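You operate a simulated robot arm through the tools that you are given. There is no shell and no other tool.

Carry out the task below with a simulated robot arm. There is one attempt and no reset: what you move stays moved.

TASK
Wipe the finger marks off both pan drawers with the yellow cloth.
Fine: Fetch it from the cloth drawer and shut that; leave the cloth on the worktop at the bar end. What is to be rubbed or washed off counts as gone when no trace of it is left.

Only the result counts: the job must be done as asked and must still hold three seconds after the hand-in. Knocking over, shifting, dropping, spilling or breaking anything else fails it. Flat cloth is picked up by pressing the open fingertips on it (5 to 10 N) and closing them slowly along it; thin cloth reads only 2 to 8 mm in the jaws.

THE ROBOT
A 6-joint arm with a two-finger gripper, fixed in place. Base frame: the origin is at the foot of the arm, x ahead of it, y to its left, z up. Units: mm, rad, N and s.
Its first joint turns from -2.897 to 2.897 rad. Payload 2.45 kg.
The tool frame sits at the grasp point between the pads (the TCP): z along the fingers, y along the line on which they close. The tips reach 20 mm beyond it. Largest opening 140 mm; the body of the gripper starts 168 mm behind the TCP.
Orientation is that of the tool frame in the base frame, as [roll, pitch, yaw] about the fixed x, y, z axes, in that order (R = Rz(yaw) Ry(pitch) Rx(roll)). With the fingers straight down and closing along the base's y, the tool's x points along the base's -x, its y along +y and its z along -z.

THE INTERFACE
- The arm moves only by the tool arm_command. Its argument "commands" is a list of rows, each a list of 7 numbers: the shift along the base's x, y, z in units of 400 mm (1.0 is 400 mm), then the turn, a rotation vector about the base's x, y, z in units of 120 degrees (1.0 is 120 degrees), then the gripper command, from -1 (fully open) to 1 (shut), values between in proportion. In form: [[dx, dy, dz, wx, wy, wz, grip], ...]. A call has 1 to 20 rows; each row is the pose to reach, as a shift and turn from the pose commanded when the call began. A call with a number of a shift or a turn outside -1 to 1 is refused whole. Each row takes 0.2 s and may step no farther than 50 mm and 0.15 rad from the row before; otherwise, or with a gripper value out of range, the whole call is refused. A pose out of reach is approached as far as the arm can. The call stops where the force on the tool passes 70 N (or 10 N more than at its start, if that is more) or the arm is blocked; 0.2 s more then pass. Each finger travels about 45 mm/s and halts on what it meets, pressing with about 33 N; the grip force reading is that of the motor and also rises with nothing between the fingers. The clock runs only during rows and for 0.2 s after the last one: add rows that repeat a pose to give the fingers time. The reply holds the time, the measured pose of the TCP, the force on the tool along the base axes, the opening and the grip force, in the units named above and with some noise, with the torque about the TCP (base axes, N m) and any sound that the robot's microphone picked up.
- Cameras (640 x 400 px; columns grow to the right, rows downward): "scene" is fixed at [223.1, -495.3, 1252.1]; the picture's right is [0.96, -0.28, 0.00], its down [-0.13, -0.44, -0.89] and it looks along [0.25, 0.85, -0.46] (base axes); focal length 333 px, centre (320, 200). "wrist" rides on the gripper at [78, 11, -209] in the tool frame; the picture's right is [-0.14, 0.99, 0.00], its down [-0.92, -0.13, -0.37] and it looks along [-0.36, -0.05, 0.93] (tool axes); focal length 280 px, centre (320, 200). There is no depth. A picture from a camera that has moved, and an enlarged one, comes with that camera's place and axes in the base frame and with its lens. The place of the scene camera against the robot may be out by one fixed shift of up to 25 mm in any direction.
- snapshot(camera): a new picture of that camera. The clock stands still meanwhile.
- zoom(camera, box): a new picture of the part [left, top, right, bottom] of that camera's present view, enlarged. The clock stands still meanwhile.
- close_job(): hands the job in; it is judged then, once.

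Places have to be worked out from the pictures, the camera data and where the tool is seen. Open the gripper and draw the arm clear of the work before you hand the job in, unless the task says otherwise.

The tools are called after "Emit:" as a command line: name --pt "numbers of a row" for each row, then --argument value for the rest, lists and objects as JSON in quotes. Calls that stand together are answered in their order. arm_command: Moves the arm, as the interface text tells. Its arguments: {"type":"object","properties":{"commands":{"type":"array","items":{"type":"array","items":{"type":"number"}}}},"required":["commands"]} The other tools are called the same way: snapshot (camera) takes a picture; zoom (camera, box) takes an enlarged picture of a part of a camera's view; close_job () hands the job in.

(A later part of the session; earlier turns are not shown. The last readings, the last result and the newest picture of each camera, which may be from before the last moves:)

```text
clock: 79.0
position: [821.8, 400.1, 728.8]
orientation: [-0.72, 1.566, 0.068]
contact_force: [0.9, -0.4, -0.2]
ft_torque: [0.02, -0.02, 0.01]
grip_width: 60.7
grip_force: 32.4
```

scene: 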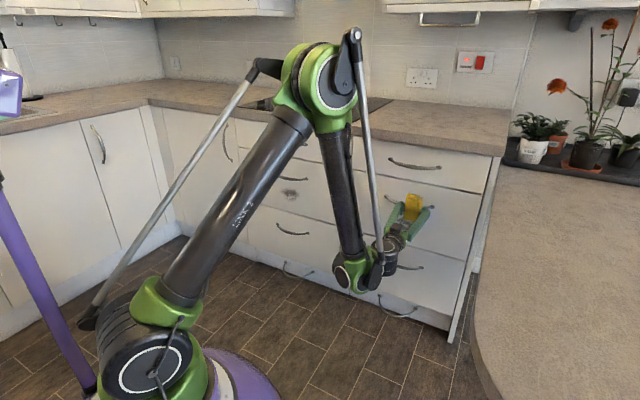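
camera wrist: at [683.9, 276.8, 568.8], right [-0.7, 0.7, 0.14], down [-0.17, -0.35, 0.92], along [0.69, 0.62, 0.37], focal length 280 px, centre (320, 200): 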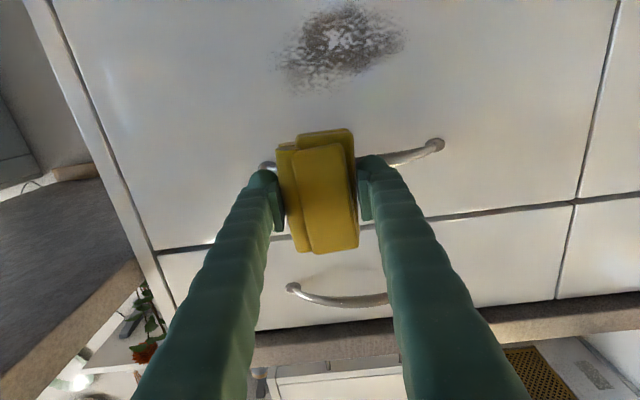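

The arm recovered to (822,400,729). The limit seems to be the wrist bend with a steep forearm, so I'll approach with the tool pitched 20° down, at about 850 mm depth, passing below the middle handle.

Emit:
arm_command --pt "-0.022 0.01 0 -0.0295 0.0295 0 1" --pt "-0.044 0.02 0 -0.059 0.059 0 1" --pt "-0.066 0.03 0 -0.0885 0.0885 0 1" --pt "-0.0885 0.039 0 -0.1179 0.1179 0 1" --pt "-0.0885 0.039 -0.09 -0.1179 0.1179 0 1" --pt "-0.0885 0.039 -0.18 -0.1179 0.1179 0 1" --pt "-0.0885 0.039 -0.27 -0.1179 0.1179 0 1" --pt "-0.0885 0.039 -0.36 -0.1179 0.1179 0 1" --pt "-0.0885 0.039 -0.42 -0.1179 0.1179 0 1"

Emit:
snapshot --camera "wrist"

Emit:
zoom --camera "scene" --box '[300, 120, 500, 245]'

```text
clock: 81.0
position: [789.9, 415.7, 564.3]
orientation: [-3.139, 1.222, -2.349]
contact_force: [0.3, -0.5, -0.8]
ft_torque: [0.03, -0.01, 0.0]
grip_width: 60.7
grip_force: 32.8
out of reach, approached as far as the arm can: row 9
```

```text
taken
camera wrist: at [625.1, 265.8, 562.0], right [-0.67, 0.73, 0.13], down [0.07, -0.11, 0.99], along [0.74, 0.67, 0.02], focal length 280 px, centre (320, 200)
```

wrist: 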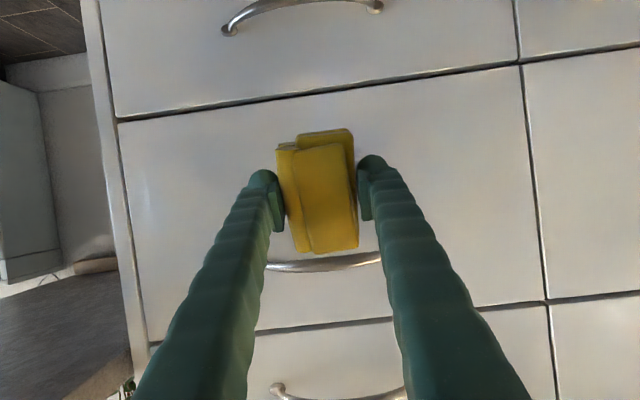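

```text
3.20 times, centred on (400, 182) of scene
camera zoom: at [223.1, -495.3, 1252.1], right [0.96, -0.28, 0.0], down [-0.13, -0.44, -0.89], along [0.25, 0.85, -0.46], focal length 1066 px, centre (64, 256)
```

zoom: 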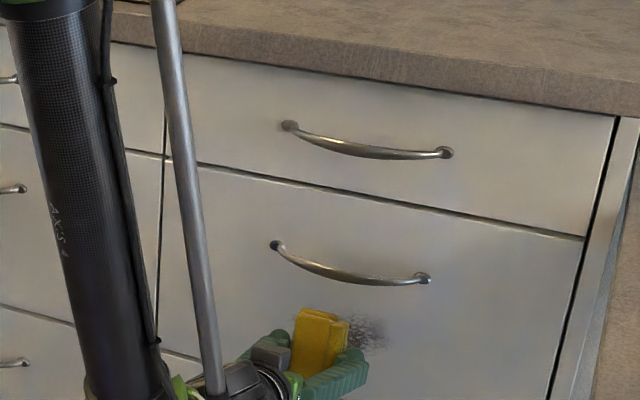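

At this pitch the tool sits right below the middle handle, in front of the mark. I'll advance 40 mm toward the face.

Emit:
arm_command --pt "0.0265 0.0265 0 0 0 0 1" --pt "0.053 0.053 0 0 0 0 1" --pt "0.0707 0.0707 0 0 0 0 1"

```text
clock: 81.8
position: [818.1, 445.4, 562.6]
orientation: [-3.136, 1.223, -2.348]
contact_force: [-0.5, 0.1, -0.7]
ft_torque: [0.03, 0.02, 0.0]
grip_width: 60.6
grip_force: 33.3
```

No contact yet at depth 893. I'll level the tool to about 8° down and lower it to put the pad face squarely on the mark.

Emit:
arm_command --pt "0 0 -0.015 0.0236 -0.0236 0 1" --pt "0 0 -0.03 0.0471 -0.0471 0 1" --pt "0 0 -0.04 0.0707 -0.0707 0 1"

Emit:
snapshot --camera "wrist"

Emit:
zoom --camera "scene" --box '[340, 160, 500, 260]'

```text
clock: 82.6
position: [847.4, 455.8, 578.4]
orientation: [-3.127, 1.431, -2.34]
contact_force: [-0.3, -0.8, 0.8]
ft_torque: [-0.01, -0.01, -0.02]
grip_width: 60.7
grip_force: 33.0
out of reach, approached as far as the arm can: row 2, 3
```

```text
taken
camera wrist: at [687.1, 309.8, 529.9], right [-0.69, 0.71, 0.13], down [-0.08, -0.26, 0.96], along [0.72, 0.65, 0.23], focal length 280 px, centre (320, 200)
```

wrist: 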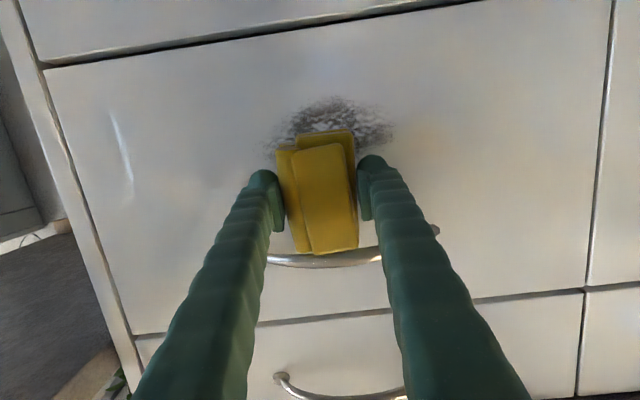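

```text
4.00 times, centred on (420, 210) of scene
camera zoom: at [223.1, -495.3, 1252.1], right [0.96, -0.28, 0.0], down [-0.13, -0.44, -0.89], along [0.25, 0.85, -0.46], focal length 1333 px, centre (-80, 160)
```

zoom: 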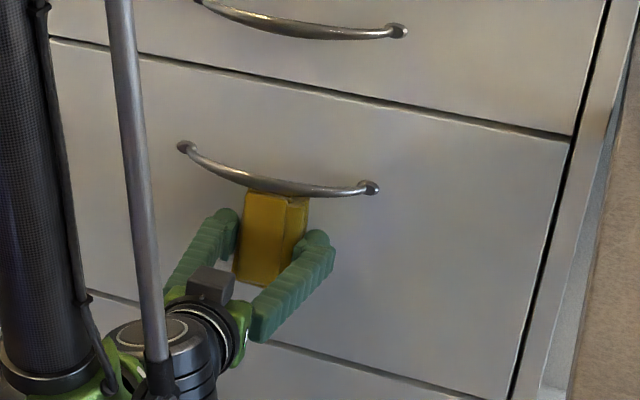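

The arm can only go lower with the tool pitched further down: the forearm seems limited to about 66° below horizontal. I'll back off slightly and pitch to 35° down, so the pad's leading edge can work over the mark.

Emit:
arm_command --pt "-0.05 -0.04 -0.01 0 0 0 1" --pt "-0.0995 -0.06 -0.02 -0.03 0.03 0 1" --pt "-0.0995 -0.047 -0.035 -0.07 0.07 0 1" --pt "-0.0995 -0.047 -0.05 -0.11 0.11 0 1" --pt "-0.0995 -0.047 -0.06 -0.135 0.135 0 1" --pt "-0.0995 -0.047 -0.07 -0.159 0.159 0 1"

Emit:
snapshot --camera "wrist"

Emit:
zoom --camera "scene" --box '[340, 160, 500, 260]'

```text
clock: 84.0
position: [807.6, 436.5, 552.5]
orientation: [-3.139, 0.961, -2.355]
contact_force: [0.9, -0.8, -2.0]
ft_torque: [0.0, 0.03, 0.02]
grip_width: 60.8
grip_force: 32.7
out of reach, approached as far as the arm can: row 1, 2
```

```text
taken
camera wrist: at [647.5, 291.5, 606.9], right [-0.65, 0.76, 0.11], down [0.25, 0.07, 0.97], along [0.72, 0.65, -0.23], focal length 280 px, centre (320, 200)
```

wrist: 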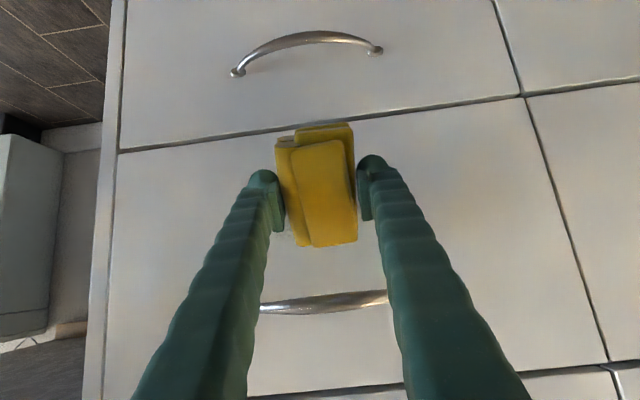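

```text
4.00 times, centred on (420, 210) of scene
camera zoom: at [223.1, -495.3, 1252.1], right [0.96, -0.28, 0.0], down [-0.13, -0.44, -0.89], along [0.25, 0.85, -0.46], focal length 1333 px, centre (-80, 160)
```

zoom: 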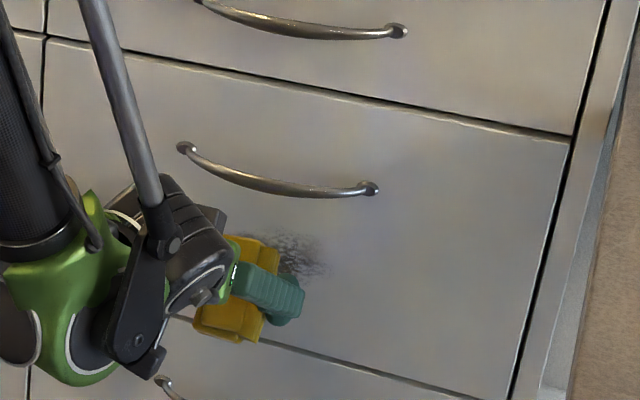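

In position at (808,437,552) pitched 35°. I'll advance gently to find contact.

Emit:
arm_command --pt "0.009 0.009 0 0 0 0 1" --pt "0.018 0.018 0 0 0 0 1" --pt "0.025 0.025 0 0 0 0 1"

```text
clock: 84.8
position: [816.1, 448.7, 551.6]
orientation: [-3.14, 0.961, -2.353]
contact_force: [-0.2, 0.3, -0.2]
ft_torque: [0.0, 0.0, -0.03]
grip_width: 60.7
grip_force: 32.7
```

No contact yet, so I'll go another 8 mm in small steps.

Emit:
arm_command --pt "0.0036 0.0036 0 0 0 0 1" --pt "0.0072 0.0072 0 0 0 0 1" --pt "0.0108 0.0108 0 0 0 0 1" --pt "0.0144 0.0144 0 0 0 0 1"

Emit:
snapshot --camera "wrist"

```text
clock: 85.8
position: [822.9, 453.2, 550.7]
orientation: [-3.14, 0.962, -2.352]
contact_force: [0.3, 0.9, -0.5]
ft_torque: [0.0, -0.02, -0.01]
grip_width: 60.5
grip_force: 33.3
```

```text
taken
camera wrist: at [663.4, 307.8, 605.7], right [-0.65, 0.75, 0.11], down [0.25, 0.07, 0.97], along [0.72, 0.65, -0.23], focal length 280 px, centre (320, 200)
```

wrist: 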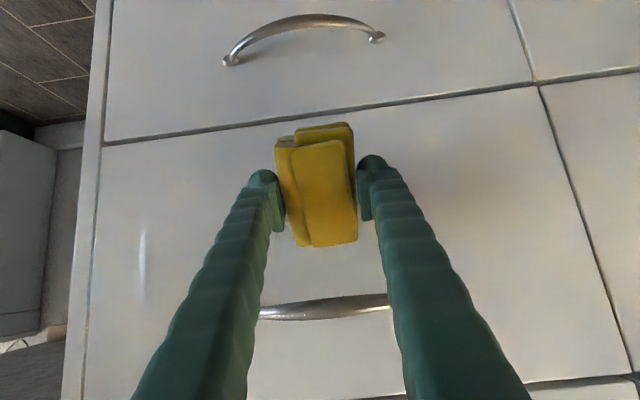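

Still free at depth 902. I'll go another 10 mm in fine steps.

Emit:
arm_command --pt "0.0036 0.0036 0 0 0 0 1" --pt "0.0072 0.0072 0 0 0 0 1" --pt "0.0108 0.0108 0 0 0 0 1" --pt "0.0144 0.0144 0 0 0 0 1" --pt "0.018 0.018 0 0 0 0 1"

```text
clock: 87.0
position: [829.2, 458.4, 550.0]
orientation: [-3.139, 0.964, -2.353]
contact_force: [-16.3, -10.9, 1.2]
ft_torque: [0.23, -0.33, -0.05]
grip_width: 60.6
grip_force: 32.6
```

Contact with about 19 N at depth 910. I'll ease slightly and make a first sideways stroke of 55 mm to the right, then look at the effect.

Emit:
arm_command --pt "0.023 -0.025 0 0 0 0 1" --pt "0.047 -0.05 0 0 0 0 1" --pt "0.071 -0.075 0 0 0 0 1" --pt "0.095 -0.099 0 0 0 0 1"

Emit:
snapshot --camera "wrist"

Emit:
zoom --camera "scene" --box '[340, 160, 500, 260]'

```text
clock: 88.0
position: [867.0, 420.0, 549.8]
orientation: [-3.141, 0.96, -2.354]
contact_force: [-30.9, -13.8, -2.6]
ft_torque: [0.14, -0.38, 0.29]
grip_width: 60.5
grip_force: 32.9
```

```text
taken
camera wrist: at [708.4, 275.8, 605.3], right [-0.65, 0.75, 0.11], down [0.25, 0.07, 0.97], along [0.72, 0.65, -0.23], focal length 280 px, centre (320, 200)
```

wrist: 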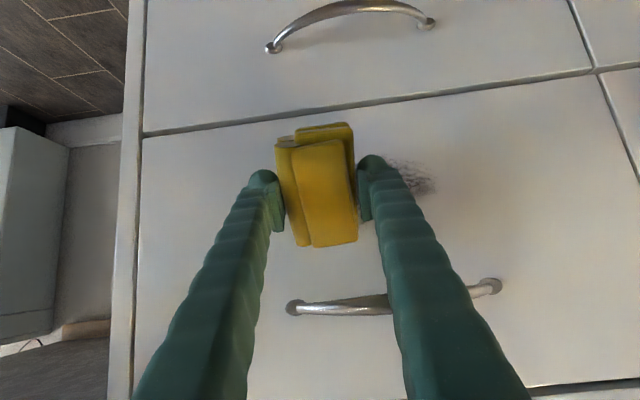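

```text
4.00 times, centred on (420, 210) of scene
camera zoom: at [223.1, -495.3, 1252.1], right [0.96, -0.28, 0.0], down [-0.13, -0.44, -0.89], along [0.25, 0.85, -0.46], focal length 1333 px, centre (-80, 160)
```

zoom: 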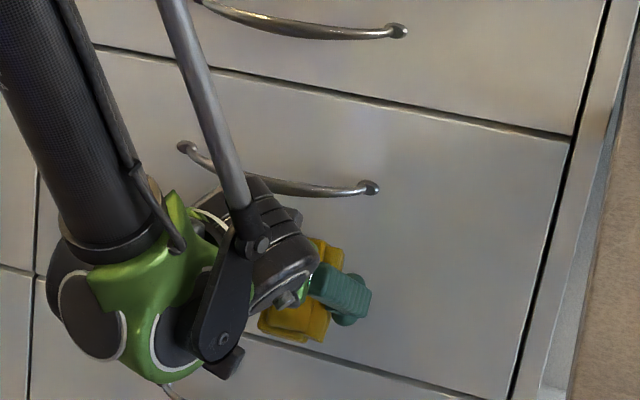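

The left part of the mark remains visible while the middle seems wiped. I'll stroke left 115 mm across the mark.

Emit:
arm_command --pt "-0.026 0.025 0 0 0 0 1" --pt "-0.051 0.051 0 0 0 0 1" --pt "-0.076 0.076 0 0 0 0 1" --pt "-0.101 0.102 0 0 0 0 1" --pt "-0.126 0.128 0 0 0 0 1" --pt "-0.151 0.154 0 0 0 0 1" --pt "-0.176 0.18 0 0 0 0 1" --pt "-0.201 0.206 0 0 0 0 1"

Emit:
snapshot --camera "wrist"

Emit:
zoom --camera "scene" --box '[340, 160, 500, 260]'

```text
clock: 89.8
position: [788.2, 501.7, 551.6]
orientation: [-3.141, 0.961, -2.355]
contact_force: [-12.7, -25.5, -1.5]
ft_torque: [0.39, -0.19, -0.36]
grip_width: 60.9
grip_force: 33.2
```

```text
taken
camera wrist: at [627.7, 357.2, 606.0], right [-0.65, 0.76, 0.11], down [0.25, 0.07, 0.97], along [0.72, 0.65, -0.23], focal length 280 px, centre (320, 200)
```

wrist: 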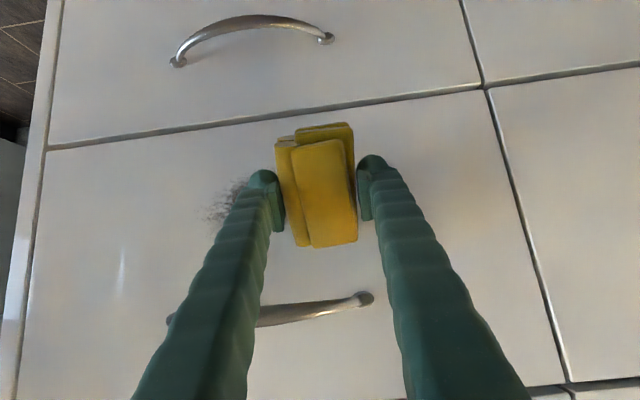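

```text
4.00 times, centred on (420, 210) of scene
camera zoom: at [223.1, -495.3, 1252.1], right [0.96, -0.28, 0.0], down [-0.13, -0.44, -0.89], along [0.25, 0.85, -0.46], focal length 1333 px, centre (-80, 160)
```

zoom: 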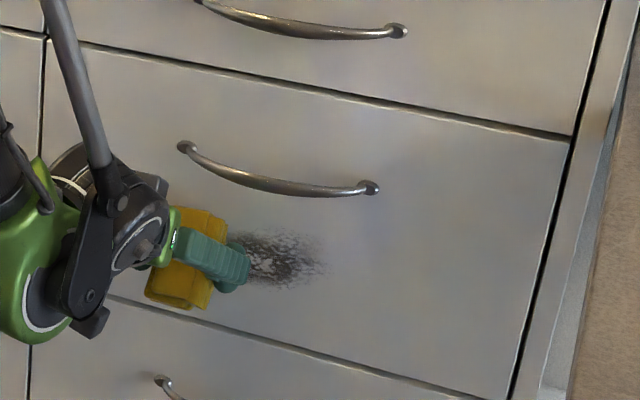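

The right part of the mark is visible again. I'll zoom in to see whether it's being removed.

Emit:
zoom --camera "scene" --box '[380, 195, 436, 240]'

Emit:
zoom --camera "wrist" --box '[180, 150, 300, 250]'

```text
8.89 times, centred on (408, 218) of scene
camera zoom: at [223.1, -495.3, 1252.1], right [0.96, -0.28, 0.0], down [-0.13, -0.44, -0.89], along [0.25, 0.85, -0.46], focal length 2962 px, centre (-462, 44)
```

zoom: 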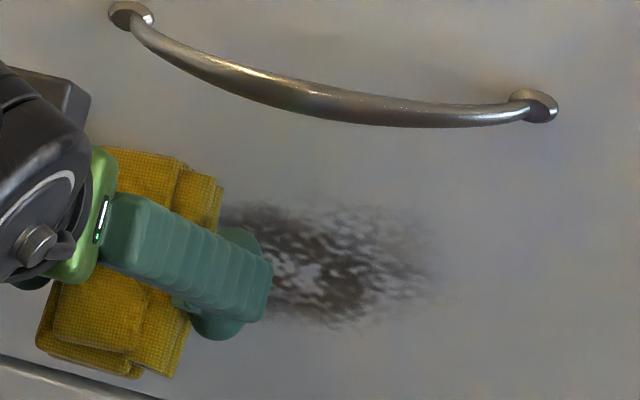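

```text
4.00 times, centred on (240, 200) of wrist
camera zoom: at [627.7, 357.2, 606.0], right [-0.65, 0.76, 0.11], down [0.25, 0.07, 0.97], along [0.72, 0.65, -0.23], focal length 1122 px, centre (640, 200)
```

zoom: 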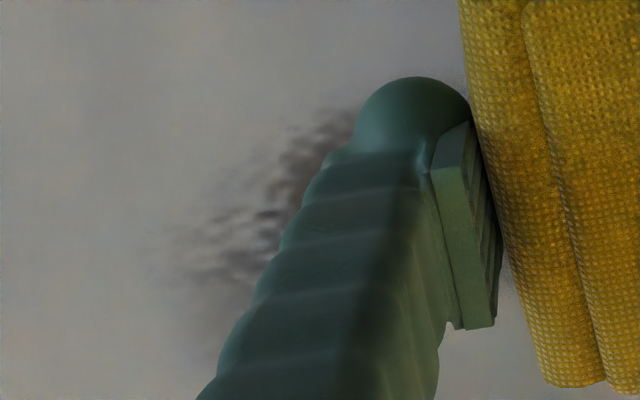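

The mark is mostly intact because the pad's edge is touching at the level of the mark's top. I'll ease the pressure slightly and do vertical strokes from here downward 66 mm, then up again 30 mm to the right.

Emit:
arm_command --pt "-0.0015 -0.0015 0 0 0 0 1" --pt "-0.0015 -0.0015 -0.025 0 0 0 1" --pt "-0.0015 -0.0015 -0.05 0 0 0 1" --pt "-0.0015 -0.0015 -0.075 0 0 0 1" --pt "-0.0015 -0.0015 -0.1 0 0 0 1" --pt "-0.0015 -0.0015 -0.125 0 0 0 1" --pt "-0.0015 -0.0015 -0.15 0 0 0 1" --pt "-0.0015 -0.0015 -0.17 0 0 0 1"

Emit:
zoom --camera "scene" --box '[370, 195, 436, 245]'

Emit:
snapshot --camera "wrist"

```text
clock: 91.6
position: [787.4, 502.2, 483.1]
orientation: [-3.138, 0.964, -2.353]
contact_force: [-2.5, -2.9, 1.4]
ft_torque: [0.09, -0.12, -0.01]
grip_width: 60.7
grip_force: 33.0
```

```text
8.00 times, centred on (403, 220) of scene
camera zoom: at [223.1, -495.3, 1252.1], right [0.96, -0.28, 0.0], down [-0.13, -0.44, -0.89], along [0.25, 0.85, -0.46], focal length 2666 px, centre (-344, 40)
```

zoom: 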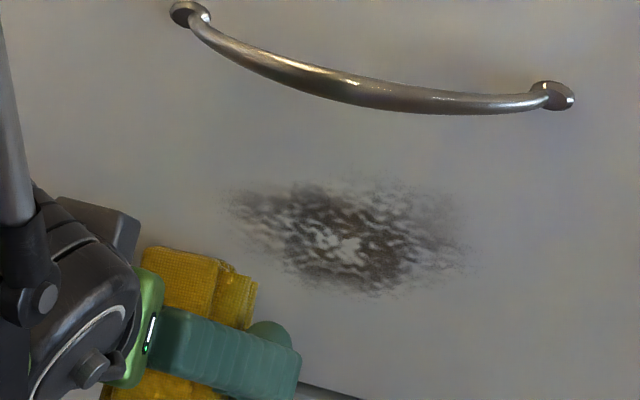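

```text
taken
camera wrist: at [628.2, 357.9, 537.8], right [-0.65, 0.75, 0.11], down [0.25, 0.07, 0.97], along [0.72, 0.65, -0.23], focal length 280 px, centre (320, 200)
```

wrist: 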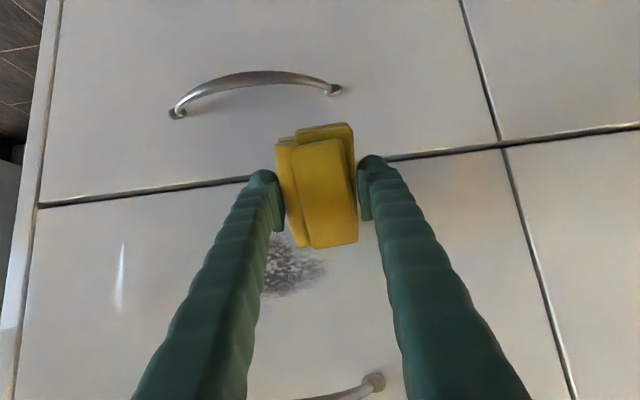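

Now I can see the whole mark, spanning about 200–325 mm. I'll move 30 mm right with a bit more depth and stroke up and down over it.

Emit:
arm_command --pt "0.0283 -0.0248 0 0 0 0 1" --pt "0.0557 -0.0504 0 0 0 0 1" --pt "0.0557 -0.0504 0.025 0 0 0 1" --pt "0.0555 -0.0506 0.05 0 0 0 1" --pt "0.0553 -0.0508 0.075 0 0 0 1" --pt "0.055 -0.0511 0.1 0 0 0 1" --pt "0.0547 -0.0514 0.125 0 0 0 1" --pt "0.0544 -0.0517 0.15 0 0 0 1" --pt "0.0541 -0.052 0.17 0 0 0 1"

Emit:
zoom --camera "scene" --box '[370, 195, 436, 245]'

```text
clock: 93.6
position: [808.1, 482.3, 550.8]
orientation: [-3.141, 0.963, -2.353]
contact_force: [-1.5, -1.2, -1.1]
ft_torque: [0.01, -0.01, -0.06]
grip_width: 60.9
grip_force: 33.2
```

```text
8.00 times, centred on (403, 220) of scene
camera zoom: at [223.1, -495.3, 1252.1], right [0.96, -0.28, 0.0], down [-0.13, -0.44, -0.89], along [0.25, 0.85, -0.46], focal length 2666 px, centre (-344, 40)
```

zoom: 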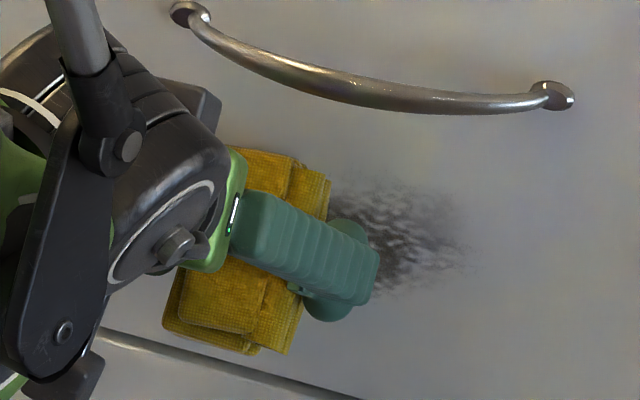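

The pressing force dropped to about 2 N, so the pad may have pivoted toward lying flat. I'll press 3 mm further and read the force.

Emit:
arm_command --pt "0.0025 0.0025 0 0 0 0 1" --pt "0.0053 0.0053 0 0 0 0 1"

Emit:
snapshot --camera "wrist"

```text
clock: 94.2
position: [810.6, 481.5, 549.6]
orientation: [-3.14, 0.961, -2.353]
contact_force: [-27.3, -21.8, -6.5]
ft_torque: [0.25, -0.32, 0.06]
grip_width: 60.8
grip_force: 33.4
```

```text
taken
camera wrist: at [650.0, 337.1, 606.1], right [-0.65, 0.75, 0.11], down [0.25, 0.07, 0.97], along [0.72, 0.65, -0.23], focal length 280 px, centre (320, 200)
```

wrist: 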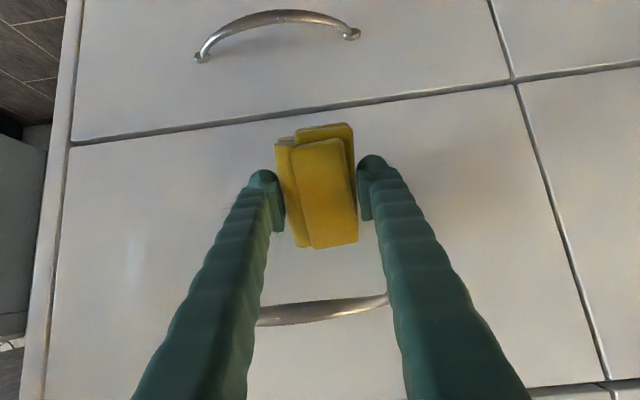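

Now 35 N. I'll ease by half a millimetre and stroke down 66 mm.

Emit:
arm_command --pt "-0.001 -0.001 0 0 0 0 1" --pt "-0.001 -0.001 -0.025 0 0 0 1" --pt "-0.001 -0.001 -0.05 0 0 0 1" --pt "-0.001 -0.001 -0.075 0 0 0 1" --pt "-0.001 -0.001 -0.1 0 0 0 1" --pt "-0.001 -0.001 -0.125 0 0 0 1" --pt "-0.001 -0.001 -0.15 0 0 0 1" --pt "-0.001 -0.001 -0.17 0 0 0 1"

Emit:
zoom --camera "scene" --box '[370, 195, 436, 245]'

```text
clock: 96.0
position: [811.7, 483.3, 483.0]
orientation: [-3.138, 0.964, -2.353]
contact_force: [-9.3, -8.9, 4.7]
ft_torque: [0.42, -0.44, -0.03]
grip_width: 60.6
grip_force: 33.3
```

```text
8.00 times, centred on (403, 220) of scene
camera zoom: at [223.1, -495.3, 1252.1], right [0.96, -0.28, 0.0], down [-0.13, -0.44, -0.89], along [0.25, 0.85, -0.46], focal length 2666 px, centre (-344, 40)
```

zoom: 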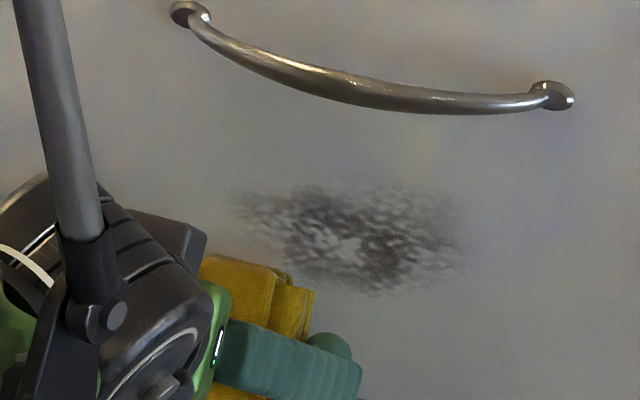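

The mark is clearly fading with the rubbing. I'll move 30 mm right and do an up-and-down stroke across the middle.

Emit:
arm_command --pt "0.0265 -0.0265 0.0 0 0 0 1" --pt "0.053 -0.053 0.01 0 0 0 1" --pt "0.053 -0.053 0.035 0 0 0 1" --pt "0.053 -0.053 0.06 0 0 0 1" --pt "0.053 -0.053 0.085 0 0 0 1" --pt "0.053 -0.053 0.11 0 0 0 1" --pt "0.053 -0.053 0.135 0 0 0 1" --pt "0.053 -0.053 0.16 0 0 0 1" --pt "0.053 -0.053 0.135 0 0 0 1" --pt "0.053 -0.053 0.11 0 0 0 1" --pt "0.053 -0.053 0.085 0 0 0 1" --pt "0.053 -0.053 0.06 0 0 0 1" --pt "0.053 -0.053 0.035 0 0 0 1" --pt "0.053 -0.053 0.01 0 0 0 1"

Emit:
zoom --camera "scene" --box '[370, 195, 436, 245]'

```text
clock: 99.0
position: [831.2, 461.2, 486.7]
orientation: [-3.141, 0.961, -2.352]
contact_force: [0.0, -0.9, -0.6]
ft_torque: [-0.03, 0.0, -0.02]
grip_width: 60.7
grip_force: 33.0
```

```text
8.00 times, centred on (403, 220) of scene
camera zoom: at [223.1, -495.3, 1252.1], right [0.96, -0.28, 0.0], down [-0.13, -0.44, -0.89], along [0.25, 0.85, -0.46], focal length 2666 px, centre (-344, 40)
```

zoom: 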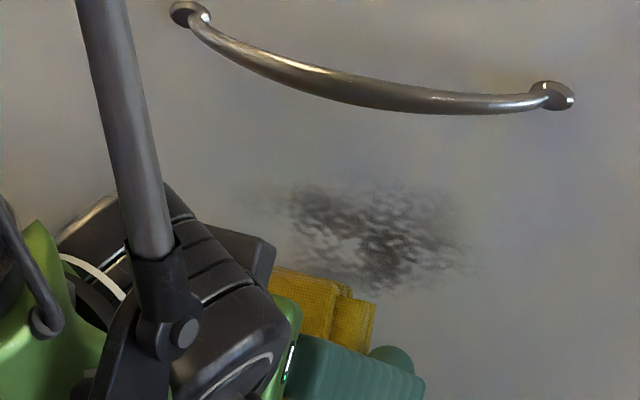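

The left portion is going, but contact was lost at the end of this stroke. I'll press in 2 mm more and read the force.

Emit:
arm_command --pt "0.002 0.002 0 0 0 0 1" --pt "0.004 0.004 0 0 0 0 1"

Emit:
zoom --camera "wrist" --box '[220, 90, 420, 290]'

```text
clock: 99.6
position: [832.1, 462.0, 486.5]
orientation: [-3.141, 0.963, -2.353]
contact_force: [-14.9, -13.5, -5.6]
ft_torque: [0.15, -0.16, -0.02]
grip_width: 60.8
grip_force: 33.6
```

```text
2.00 times, centred on (320, 190) of wrist
camera zoom: at [672.6, 317.6, 541.6], right [-0.65, 0.76, 0.11], down [0.25, 0.07, 0.97], along [0.72, 0.65, -0.23], focal length 561 px, centre (320, 220)
```

zoom: 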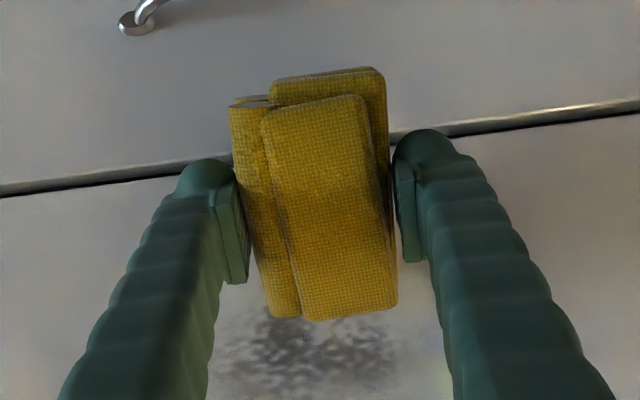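

20 N of press. I'll do another up-and-down stroke with a very slight increase in depth.

Emit:
arm_command --pt "0.0002 0.0002 0.028 0 0 0 1" --pt "0.0004 0.0004 0.056 0 0 0 1" --pt "0.0006 0.0006 0.084 0 0 0 1" --pt "0.0008 0.0008 0.112 0 0 0 1" --pt "0.0008 0.0008 0.14 0 0 0 1" --pt "0.0008 0.0008 0.165 0 0 0 1" --pt "0.0008 0.0008 0.14 0 0 0 1" --pt "0.0008 0.0008 0.112 0 0 0 1" --pt "0.001 0.001 0.084 0 0 0 1" --pt "0.001 0.001 0.056 0 0 0 1" --pt "0.0012 0.0012 0.028 0 0 0 1" --pt "0.0015 0.0015 0 0 0 0 1"

Emit:
zoom --camera "scene" --box '[370, 195, 436, 245]'

```text
clock: 102.2
position: [832.8, 465.0, 485.6]
orientation: [-3.14, 0.962, -2.352]
contact_force: [-3.0, -3.9, 2.2]
ft_torque: [0.16, -0.19, -0.08]
grip_width: 60.8
grip_force: 33.3
```

```text
8.00 times, centred on (403, 220) of scene
camera zoom: at [223.1, -495.3, 1252.1], right [0.96, -0.28, 0.0], down [-0.13, -0.44, -0.89], along [0.25, 0.85, -0.46], focal length 2666 px, centre (-344, 40)
```

zoom: 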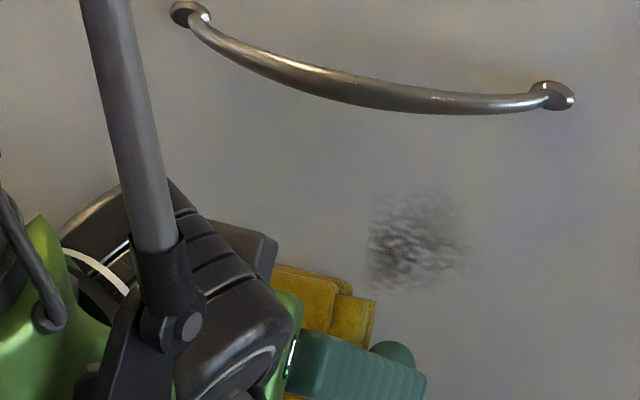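

Everything under the pad's columns is gone; only the right part remains. I'll shift 35 mm right and stroke up and down there.

Emit:
arm_command --pt "0.0316 -0.0302 0 0 0 0 1" --pt "0.0632 -0.0604 0 0 0 0 1" --pt "0.0635 -0.0601 0.028 0 0 0 1" --pt "0.0635 -0.0601 0.056 0 0 0 1" --pt "0.0635 -0.0601 0.084 0 0 0 1" --pt "0.0635 -0.0601 0.112 0 0 0 1" --pt "0.0635 -0.0601 0.14 0 0 0 1" --pt "0.0635 -0.0601 0.165 0 0 0 1" --pt "0.0635 -0.0601 0.14 0 0 0 1" --pt "0.0635 -0.0601 0.112 0 0 0 1" --pt "0.0637 -0.0599 0.084 0 0 0 1" --pt "0.0639 -0.0597 0.056 0 0 0 1" --pt "0.0641 -0.0595 0.028 0 0 0 1" --pt "0.0643 -0.0593 0 0 0 0 1"

Emit:
zoom --camera "scene" --box '[370, 195, 436, 245]'

```text
clock: 105.2
position: [858.9, 440.3, 486.2]
orientation: [-3.14, 0.962, -2.353]
contact_force: [-1.9, -3.8, 1.8]
ft_torque: [0.1, -0.15, -0.05]
grip_width: 61.1
grip_force: 32.8
```

```text
8.00 times, centred on (403, 220) of scene
camera zoom: at [223.1, -495.3, 1252.1], right [0.96, -0.28, 0.0], down [-0.13, -0.44, -0.89], along [0.25, 0.85, -0.46], focal length 2666 px, centre (-344, 40)
```

zoom: 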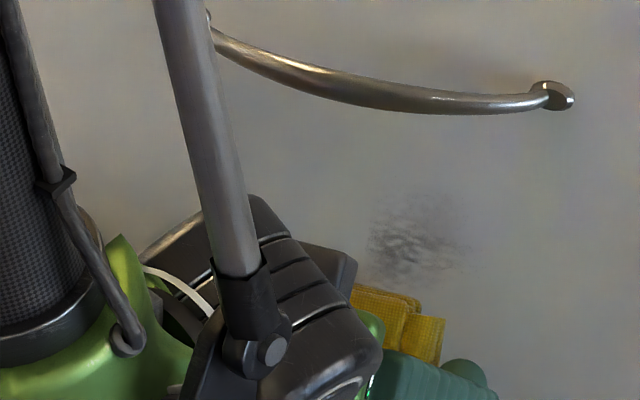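

It's fading further. I'll press 1 mm more, shift 8 mm right and repeat the stroke.

Emit:
arm_command --pt "0.0162 -0.0124 0 0 0 0 1" --pt "0.0164 -0.0122 0.028 0 0 0 1" --pt "0.0164 -0.0122 0.056 0 0 0 1" --pt "0.0164 -0.0122 0.084 0 0 0 1" --pt "0.0164 -0.0122 0.112 0 0 0 1" --pt "0.0164 -0.0122 0.14 0 0 0 1" --pt "0.0164 -0.0122 0.165 0 0 0 1" --pt "0.0166 -0.012 0.14 0 0 0 1" --pt "0.0166 -0.012 0.112 0 0 0 1" --pt "0.0168 -0.0118 0.084 0 0 0 1" --pt "0.017 -0.0116 0.056 0 0 0 1" --pt "0.0172 -0.0114 0.028 0 0 0 1" --pt "0.0174 -0.0112 0 0 0 0 1"

Emit:
zoom --camera "scene" --box '[370, 195, 436, 245]'

```text
clock: 108.0
position: [867.4, 436.1, 486.6]
orientation: [-3.141, 0.965, -2.354]
contact_force: [-11.5, -13.7, 6.7]
ft_torque: [0.58, -0.54, -0.07]
grip_width: 61.3
grip_force: 32.7
```

```text
8.00 times, centred on (403, 220) of scene
camera zoom: at [223.1, -495.3, 1252.1], right [0.96, -0.28, 0.0], down [-0.13, -0.44, -0.89], along [0.25, 0.85, -0.46], focal length 2666 px, centre (-344, 40)
```

zoom: 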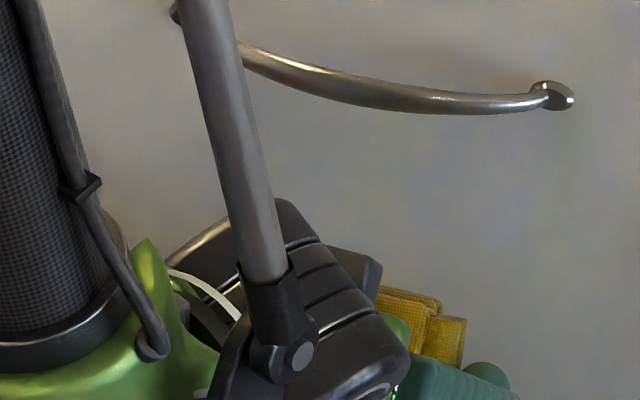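

The right mark looks gone. I'll back away and up to inspect it with the wrist camera.

Emit:
arm_command --pt "-0.03 -0.03 0.02 0 0 0 1" --pt "-0.07 -0.07 0.06 0 0 0 1" --pt "-0.11 -0.11 0.12 0 0 0 1" --pt "-0.14 -0.13 0.2 0 0 0 1" --pt "-0.17 -0.12 0.29 0 0 0 1" --pt "-0.2 -0.1 0.38 0 0 0 1"

Emit:
snapshot --camera "wrist"

Emit:
snapshot --camera "scene"

```text
clock: 109.4
position: [785.8, 396.6, 640.4]
orientation: [-3.141, 0.962, -2.352]
contact_force: [0.2, 0.2, -1.8]
ft_torque: [0.0, 0.02, 0.03]
grip_width: 61.1
grip_force: 33.0
```

```text
taken
camera wrist: at [626.7, 253.2, 695.3], right [-0.65, 0.75, 0.11], down [0.25, 0.07, 0.97], along [0.72, 0.65, -0.23], focal length 280 px, centre (320, 200)
```

wrist: 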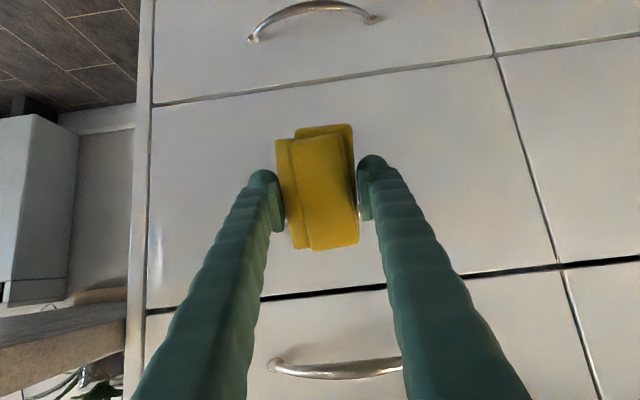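

```text
taken
```

scene: 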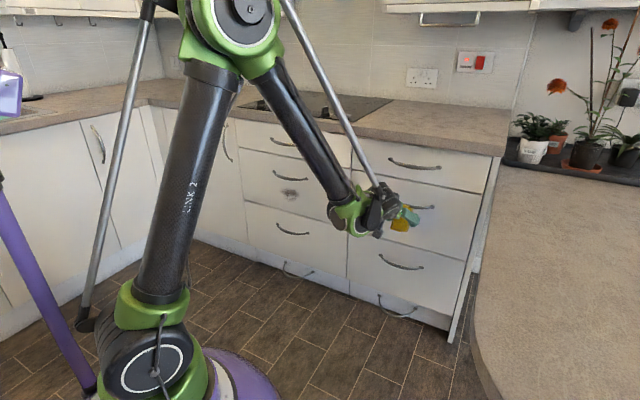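

No trace of the right mark from here (I'll re-inspect later). I'm now moving left along the fronts at constant depth to the left column.

Emit:
arm_command --pt "-0.08 0.081 0 0 0 0 1" --pt "-0.16 0.162 0 0 0 0 1" --pt "-0.24 0.243 0 0 0 0 1" --pt "-0.32 0.324 0 0 0 0 1" --pt "-0.4 0.405 0 0 0 0 1" --pt "-0.48 0.486 0 0 0 0 1" --pt "-0.56 0.567 0 0 0 0 1" --pt "-0.64 0.648 0 0 0 0 1" --pt "-0.72 0.729 0 0 0 0 1" --pt "-0.8 0.81 0 0 0 0 1" --pt "-0.88 0.891 0 0 0 0 1" --pt "-0.96 0.972 0 0 0 0 1"

Emit:
snapshot --camera "wrist"

Emit:
snapshot --camera "scene"

Emit:
zoom --camera "scene" --box '[370, 195, 436, 245]'

```text
clock: 112.0
position: [400.1, 786.7, 640.1]
orientation: [-3.141, 0.961, -2.353]
contact_force: [0.2, -1.1, -0.2]
ft_torque: [-0.03, 0.02, 0.01]
grip_width: 61.4
grip_force: 33.4
```

```text
taken
camera wrist: at [241.1, 641.3, 695.0], right [-0.65, 0.76, 0.11], down [0.25, 0.07, 0.97], along [0.72, 0.65, -0.23], focal length 280 px, centre (320, 200)
```

wrist: 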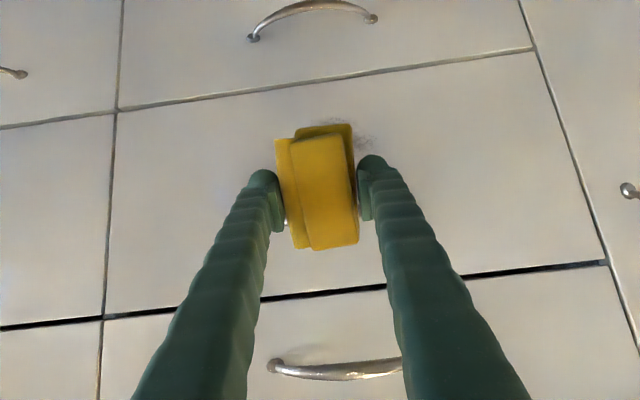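

```text
taken
```

scene: 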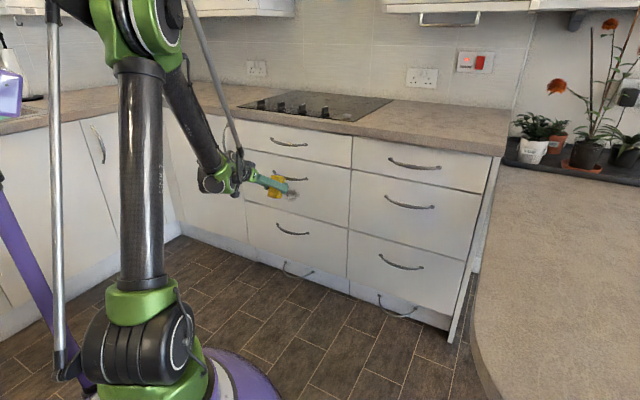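

```text
8.00 times, centred on (403, 220) of scene
camera zoom: at [223.1, -495.3, 1252.1], right [0.96, -0.28, 0.0], down [-0.13, -0.44, -0.89], along [0.25, 0.85, -0.46], focal length 2666 px, centre (-344, 40)
```

zoom: 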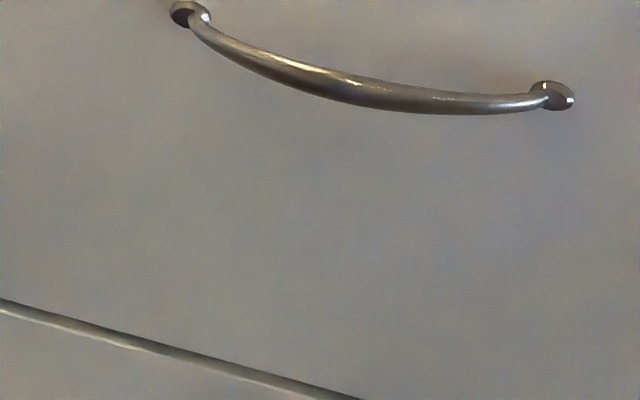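

The right drawer front is completely clean. I'll zoom in on the left mark to locate it.

Emit:
zoom --camera "scene" --box '[250, 160, 330, 220]'

Emit:
zoom --camera "wrist" --box '[220, 90, 420, 290]'

```text
6.67 times, centred on (290, 190) of scene
camera zoom: at [223.1, -495.3, 1252.1], right [0.96, -0.28, 0.0], down [-0.13, -0.44, -0.89], along [0.25, 0.85, -0.46], focal length 2221 px, centre (520, 267)
```

zoom: 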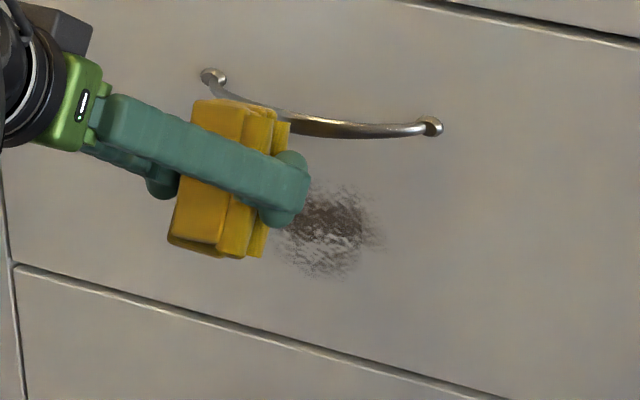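

```text
2.00 times, centred on (320, 190) of wrist
camera zoom: at [241.1, 641.3, 695.0], right [-0.65, 0.76, 0.11], down [0.25, 0.07, 0.97], along [0.72, 0.65, -0.23], focal length 561 px, centre (320, 220)
```

zoom: 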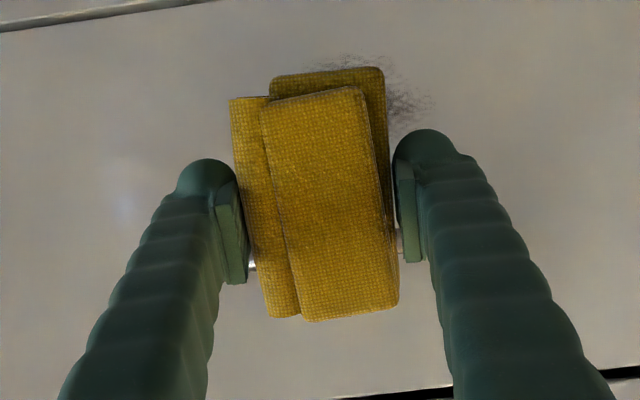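

The left mark spans about -347 to -226 mm along the front, at z≈505–575. I'll lower to z≈557 and move in to 905 mm depth near its centre.

Emit:
arm_command --pt "-0.01 0.01 -0.08 0 0 0 1" --pt "-0.02 0.02 -0.16 0 0 0 1" --pt "-0.0293 0.0293 -0.2075 0 0 0 1" --pt "0.02 0.08 -0.2075 0 0 0 1" --pt "0.06 0.12 -0.2075 0 0 0 1" --pt "0.087 0.1456 -0.2075 0 0 0 1"

Emit:
snapshot --camera "wrist"

Emit:
zoom --camera "scene" --box '[250, 160, 330, 220]'

```text
clock: 113.4
position: [437.3, 843.0, 555.4]
orientation: [-3.14, 0.962, -2.353]
contact_force: [0.5, -0.6, -0.8]
ft_torque: [-0.01, -0.01, -0.04]
grip_width: 60.8
grip_force: 32.7
```

```text
taken
camera wrist: at [277.6, 697.9, 610.4], right [-0.65, 0.75, 0.11], down [0.25, 0.07, 0.97], along [0.72, 0.65, -0.23], focal length 280 px, centre (320, 200)
```

wrist: 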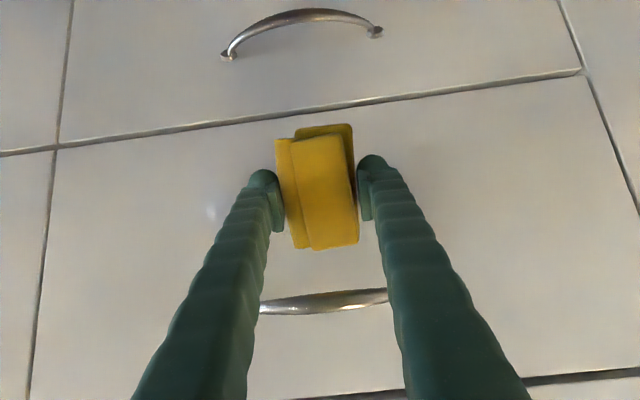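

```text
6.67 times, centred on (290, 190) of scene
camera zoom: at [223.1, -495.3, 1252.1], right [0.96, -0.28, 0.0], down [-0.13, -0.44, -0.89], along [0.25, 0.85, -0.46], focal length 2221 px, centre (520, 267)
```

zoom: 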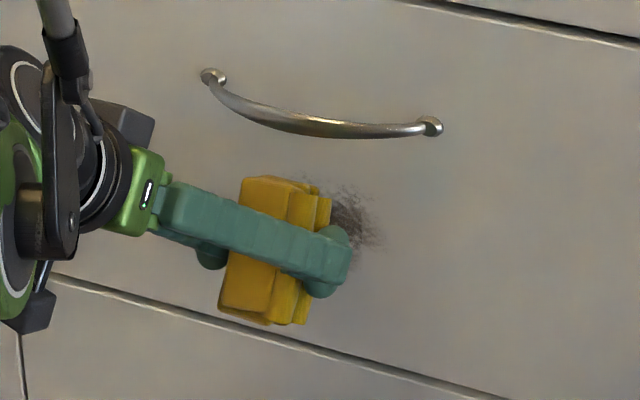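

Pad is centred on the mark. I'll raise 6 mm and advance in fine steps to contact.

Emit:
arm_command --pt "0.006 0.006 0.015 0 0 0 1" --pt "0.01 0.01 0.015 0 0 0 1" --pt "0.0135 0.0135 0.015 0 0 0 1" --pt "0.017 0.017 0.015 0 0 0 1"

```text
clock: 114.4
position: [444.7, 848.9, 561.1]
orientation: [-3.14, 0.962, -2.353]
contact_force: [0.0, 0.2, -0.8]
ft_torque: [0.0, -0.03, -0.03]
grip_width: 60.7
grip_force: 33.1
```

Still free at depth 914.7. I'll take 6 mm more in 1.4 mm steps.

Emit:
arm_command --pt "0.0025 0.0025 0 0 0 0 1" --pt "0.005 0.005 0 0 0 0 1" --pt "0.0075 0.0075 0 0 0 0 1" --pt "0.01 0.01 0 0 0 0 1"

```text
clock: 115.4
position: [447.7, 854.4, 560.6]
orientation: [-3.139, 0.962, -2.353]
contact_force: [-0.6, -0.5, -0.4]
ft_torque: [0.04, -0.05, -0.11]
grip_width: 61.1
grip_force: 33.0
```

Depth is 920.7 with no firm contact yet, so I'll continue 4 mm.

Emit:
arm_command --pt "0.0018 0.0018 0 0 0 0 1" --pt "0.0036 0.0036 0 0 0 0 1" --pt "0.0054 0.0054 0 0 0 0 1"

```text
clock: 116.2
position: [448.1, 854.9, 560.7]
orientation: [-3.14, 0.961, -2.352]
contact_force: [-32.6, -39.7, -10.1]
ft_torque: [0.74, -0.59, -0.15]
grip_width: 61.8
grip_force: 33.3
```

51 N is too firm. I'll ease 1.6 mm and stroke down 72 mm.

Emit:
arm_command --pt "-0.0028 -0.0028 0 0 0 0 1" --pt "-0.0028 -0.0028 -0.028 0 0 0 1" --pt "-0.0028 -0.0028 -0.056 0 0 0 1" --pt "-0.0028 -0.0028 -0.084 0 0 0 1" --pt "-0.0028 -0.0028 -0.112 0 0 0 1" --pt "-0.0028 -0.0028 -0.14 0 0 0 1" --pt "-0.0028 -0.0028 -0.168 0 0 0 1" --pt "-0.0028 -0.0028 -0.18 0 0 0 1"

Emit:
zoom --camera "scene" --box '[250, 160, 330, 220]'

```text
clock: 118.0
position: [449.0, 855.2, 489.1]
orientation: [-3.139, 0.961, -2.353]
contact_force: [-1.7, -3.0, 1.3]
ft_torque: [0.2, -0.09, 0.02]
grip_width: 61.1
grip_force: 33.2
```

```text
6.67 times, centred on (290, 190) of scene
camera zoom: at [223.1, -495.3, 1252.1], right [0.96, -0.28, 0.0], down [-0.13, -0.44, -0.89], along [0.25, 0.85, -0.46], focal length 2221 px, centre (520, 267)
```

zoom: 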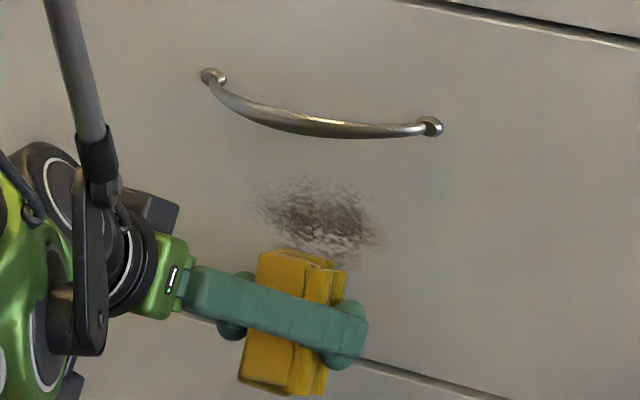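

The mark spans slightly more to the right than the pad. I'll press 1.2 mm more and stroke up and back down, ending 10 mm lower.

Emit:
arm_command --pt "0.002 0.002 0 0 0 0 1" --pt "0.002 0.002 0.028 0 0 0 1" --pt "0.002 0.002 0.056 0 0 0 1" --pt "0.002 0.002 0.084 0 0 0 1" --pt "0.002 0.002 0.112 0 0 0 1" --pt "0.002 0.002 0.14 0 0 0 1" --pt "0.002 0.002 0.168 0 0 0 1" --pt "0.002 0.002 0.18 0 0 0 1" --pt "0.002 0.002 0.16 0 0 0 1" --pt "0.002 0.002 0.132 0 0 0 1" --pt "0.0022 0.0022 0.104 0 0 0 1" --pt "0.0024 0.0024 0.076 0 0 0 1" --pt "0.0027 0.0027 0.048 0 0 0 1" --pt "0.003 0.003 0.02 0 0 0 1" --pt "0.0033 0.0033 -0.008 0 0 0 1" --pt "0.0033 0.0033 -0.025 0 0 0 1"

Emit:
zoom --camera "scene" --box '[250, 160, 330, 220]'

```text
clock: 121.4
position: [451.2, 856.6, 480.2]
orientation: [-3.139, 0.963, -2.352]
contact_force: [-20.7, -20.9, 10.1]
ft_torque: [0.98, -0.97, 0.02]
grip_width: 61.1
grip_force: 33.2
```

```text
6.67 times, centred on (290, 190) of scene
camera zoom: at [223.1, -495.3, 1252.1], right [0.96, -0.28, 0.0], down [-0.13, -0.44, -0.89], along [0.25, 0.85, -0.46], focal length 2221 px, centre (520, 267)
```

zoom: 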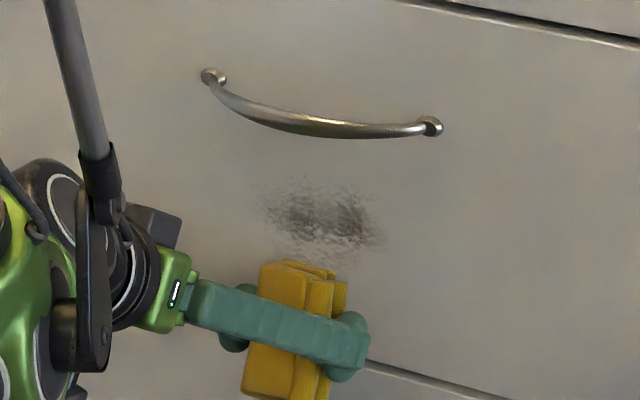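

Fading nicely at about 30 N. I'll do another up-and-down pass here.

Emit:
arm_command --pt "-0.0005 -0.0005 0.028 0 0 0 1" --pt "-0.0005 -0.0005 0.056 0 0 0 1" --pt "-0.0005 -0.0005 0.084 0 0 0 1" --pt "-0.0005 -0.0005 0.112 0 0 0 1" --pt "-0.0005 -0.0005 0.14 0 0 0 1" --pt "-0.0005 -0.0005 0.168 0 0 0 1" --pt "-0.0005 -0.0005 0.196 0 0 0 1" --pt "-0.0005 -0.0005 0.205 0 0 0 1" --pt "-0.0005 -0.0005 0.18 0 0 0 1" --pt "-0.0005 -0.0005 0.152 0 0 0 1" --pt "-0.0005 -0.0005 0.124 0 0 0 1" --pt "-0.0003 -0.0003 0.096 0 0 0 1" --pt "0 0 0.068 0 0 0 1" --pt "0.0003 0.0003 0.04 0 0 0 1" --pt "0.0005 0.0005 0.012 0 0 0 1" --pt "0.0005 0.0005 0 0 0 0 1"

Emit:
zoom --camera "scene" --box '[250, 160, 330, 220]'

```text
clock: 124.8
position: [450.0, 856.9, 479.6]
orientation: [-3.14, 0.962, -2.353]
contact_force: [-9.4, -8.8, 5.5]
ft_torque: [0.41, -0.4, 0.0]
grip_width: 61.1
grip_force: 33.0
```

```text
6.67 times, centred on (290, 190) of scene
camera zoom: at [223.1, -495.3, 1252.1], right [0.96, -0.28, 0.0], down [-0.13, -0.44, -0.89], along [0.25, 0.85, -0.46], focal length 2221 px, centre (520, 267)
```

zoom: 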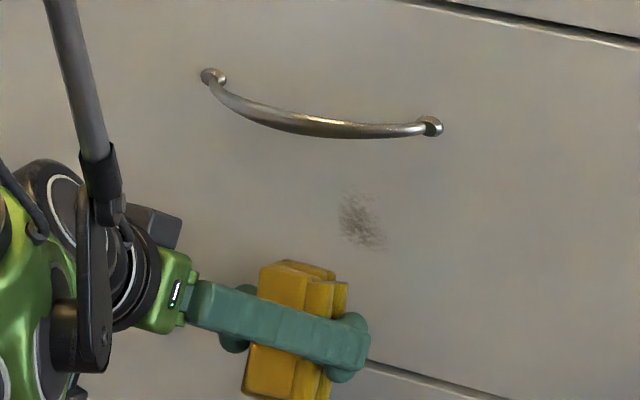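

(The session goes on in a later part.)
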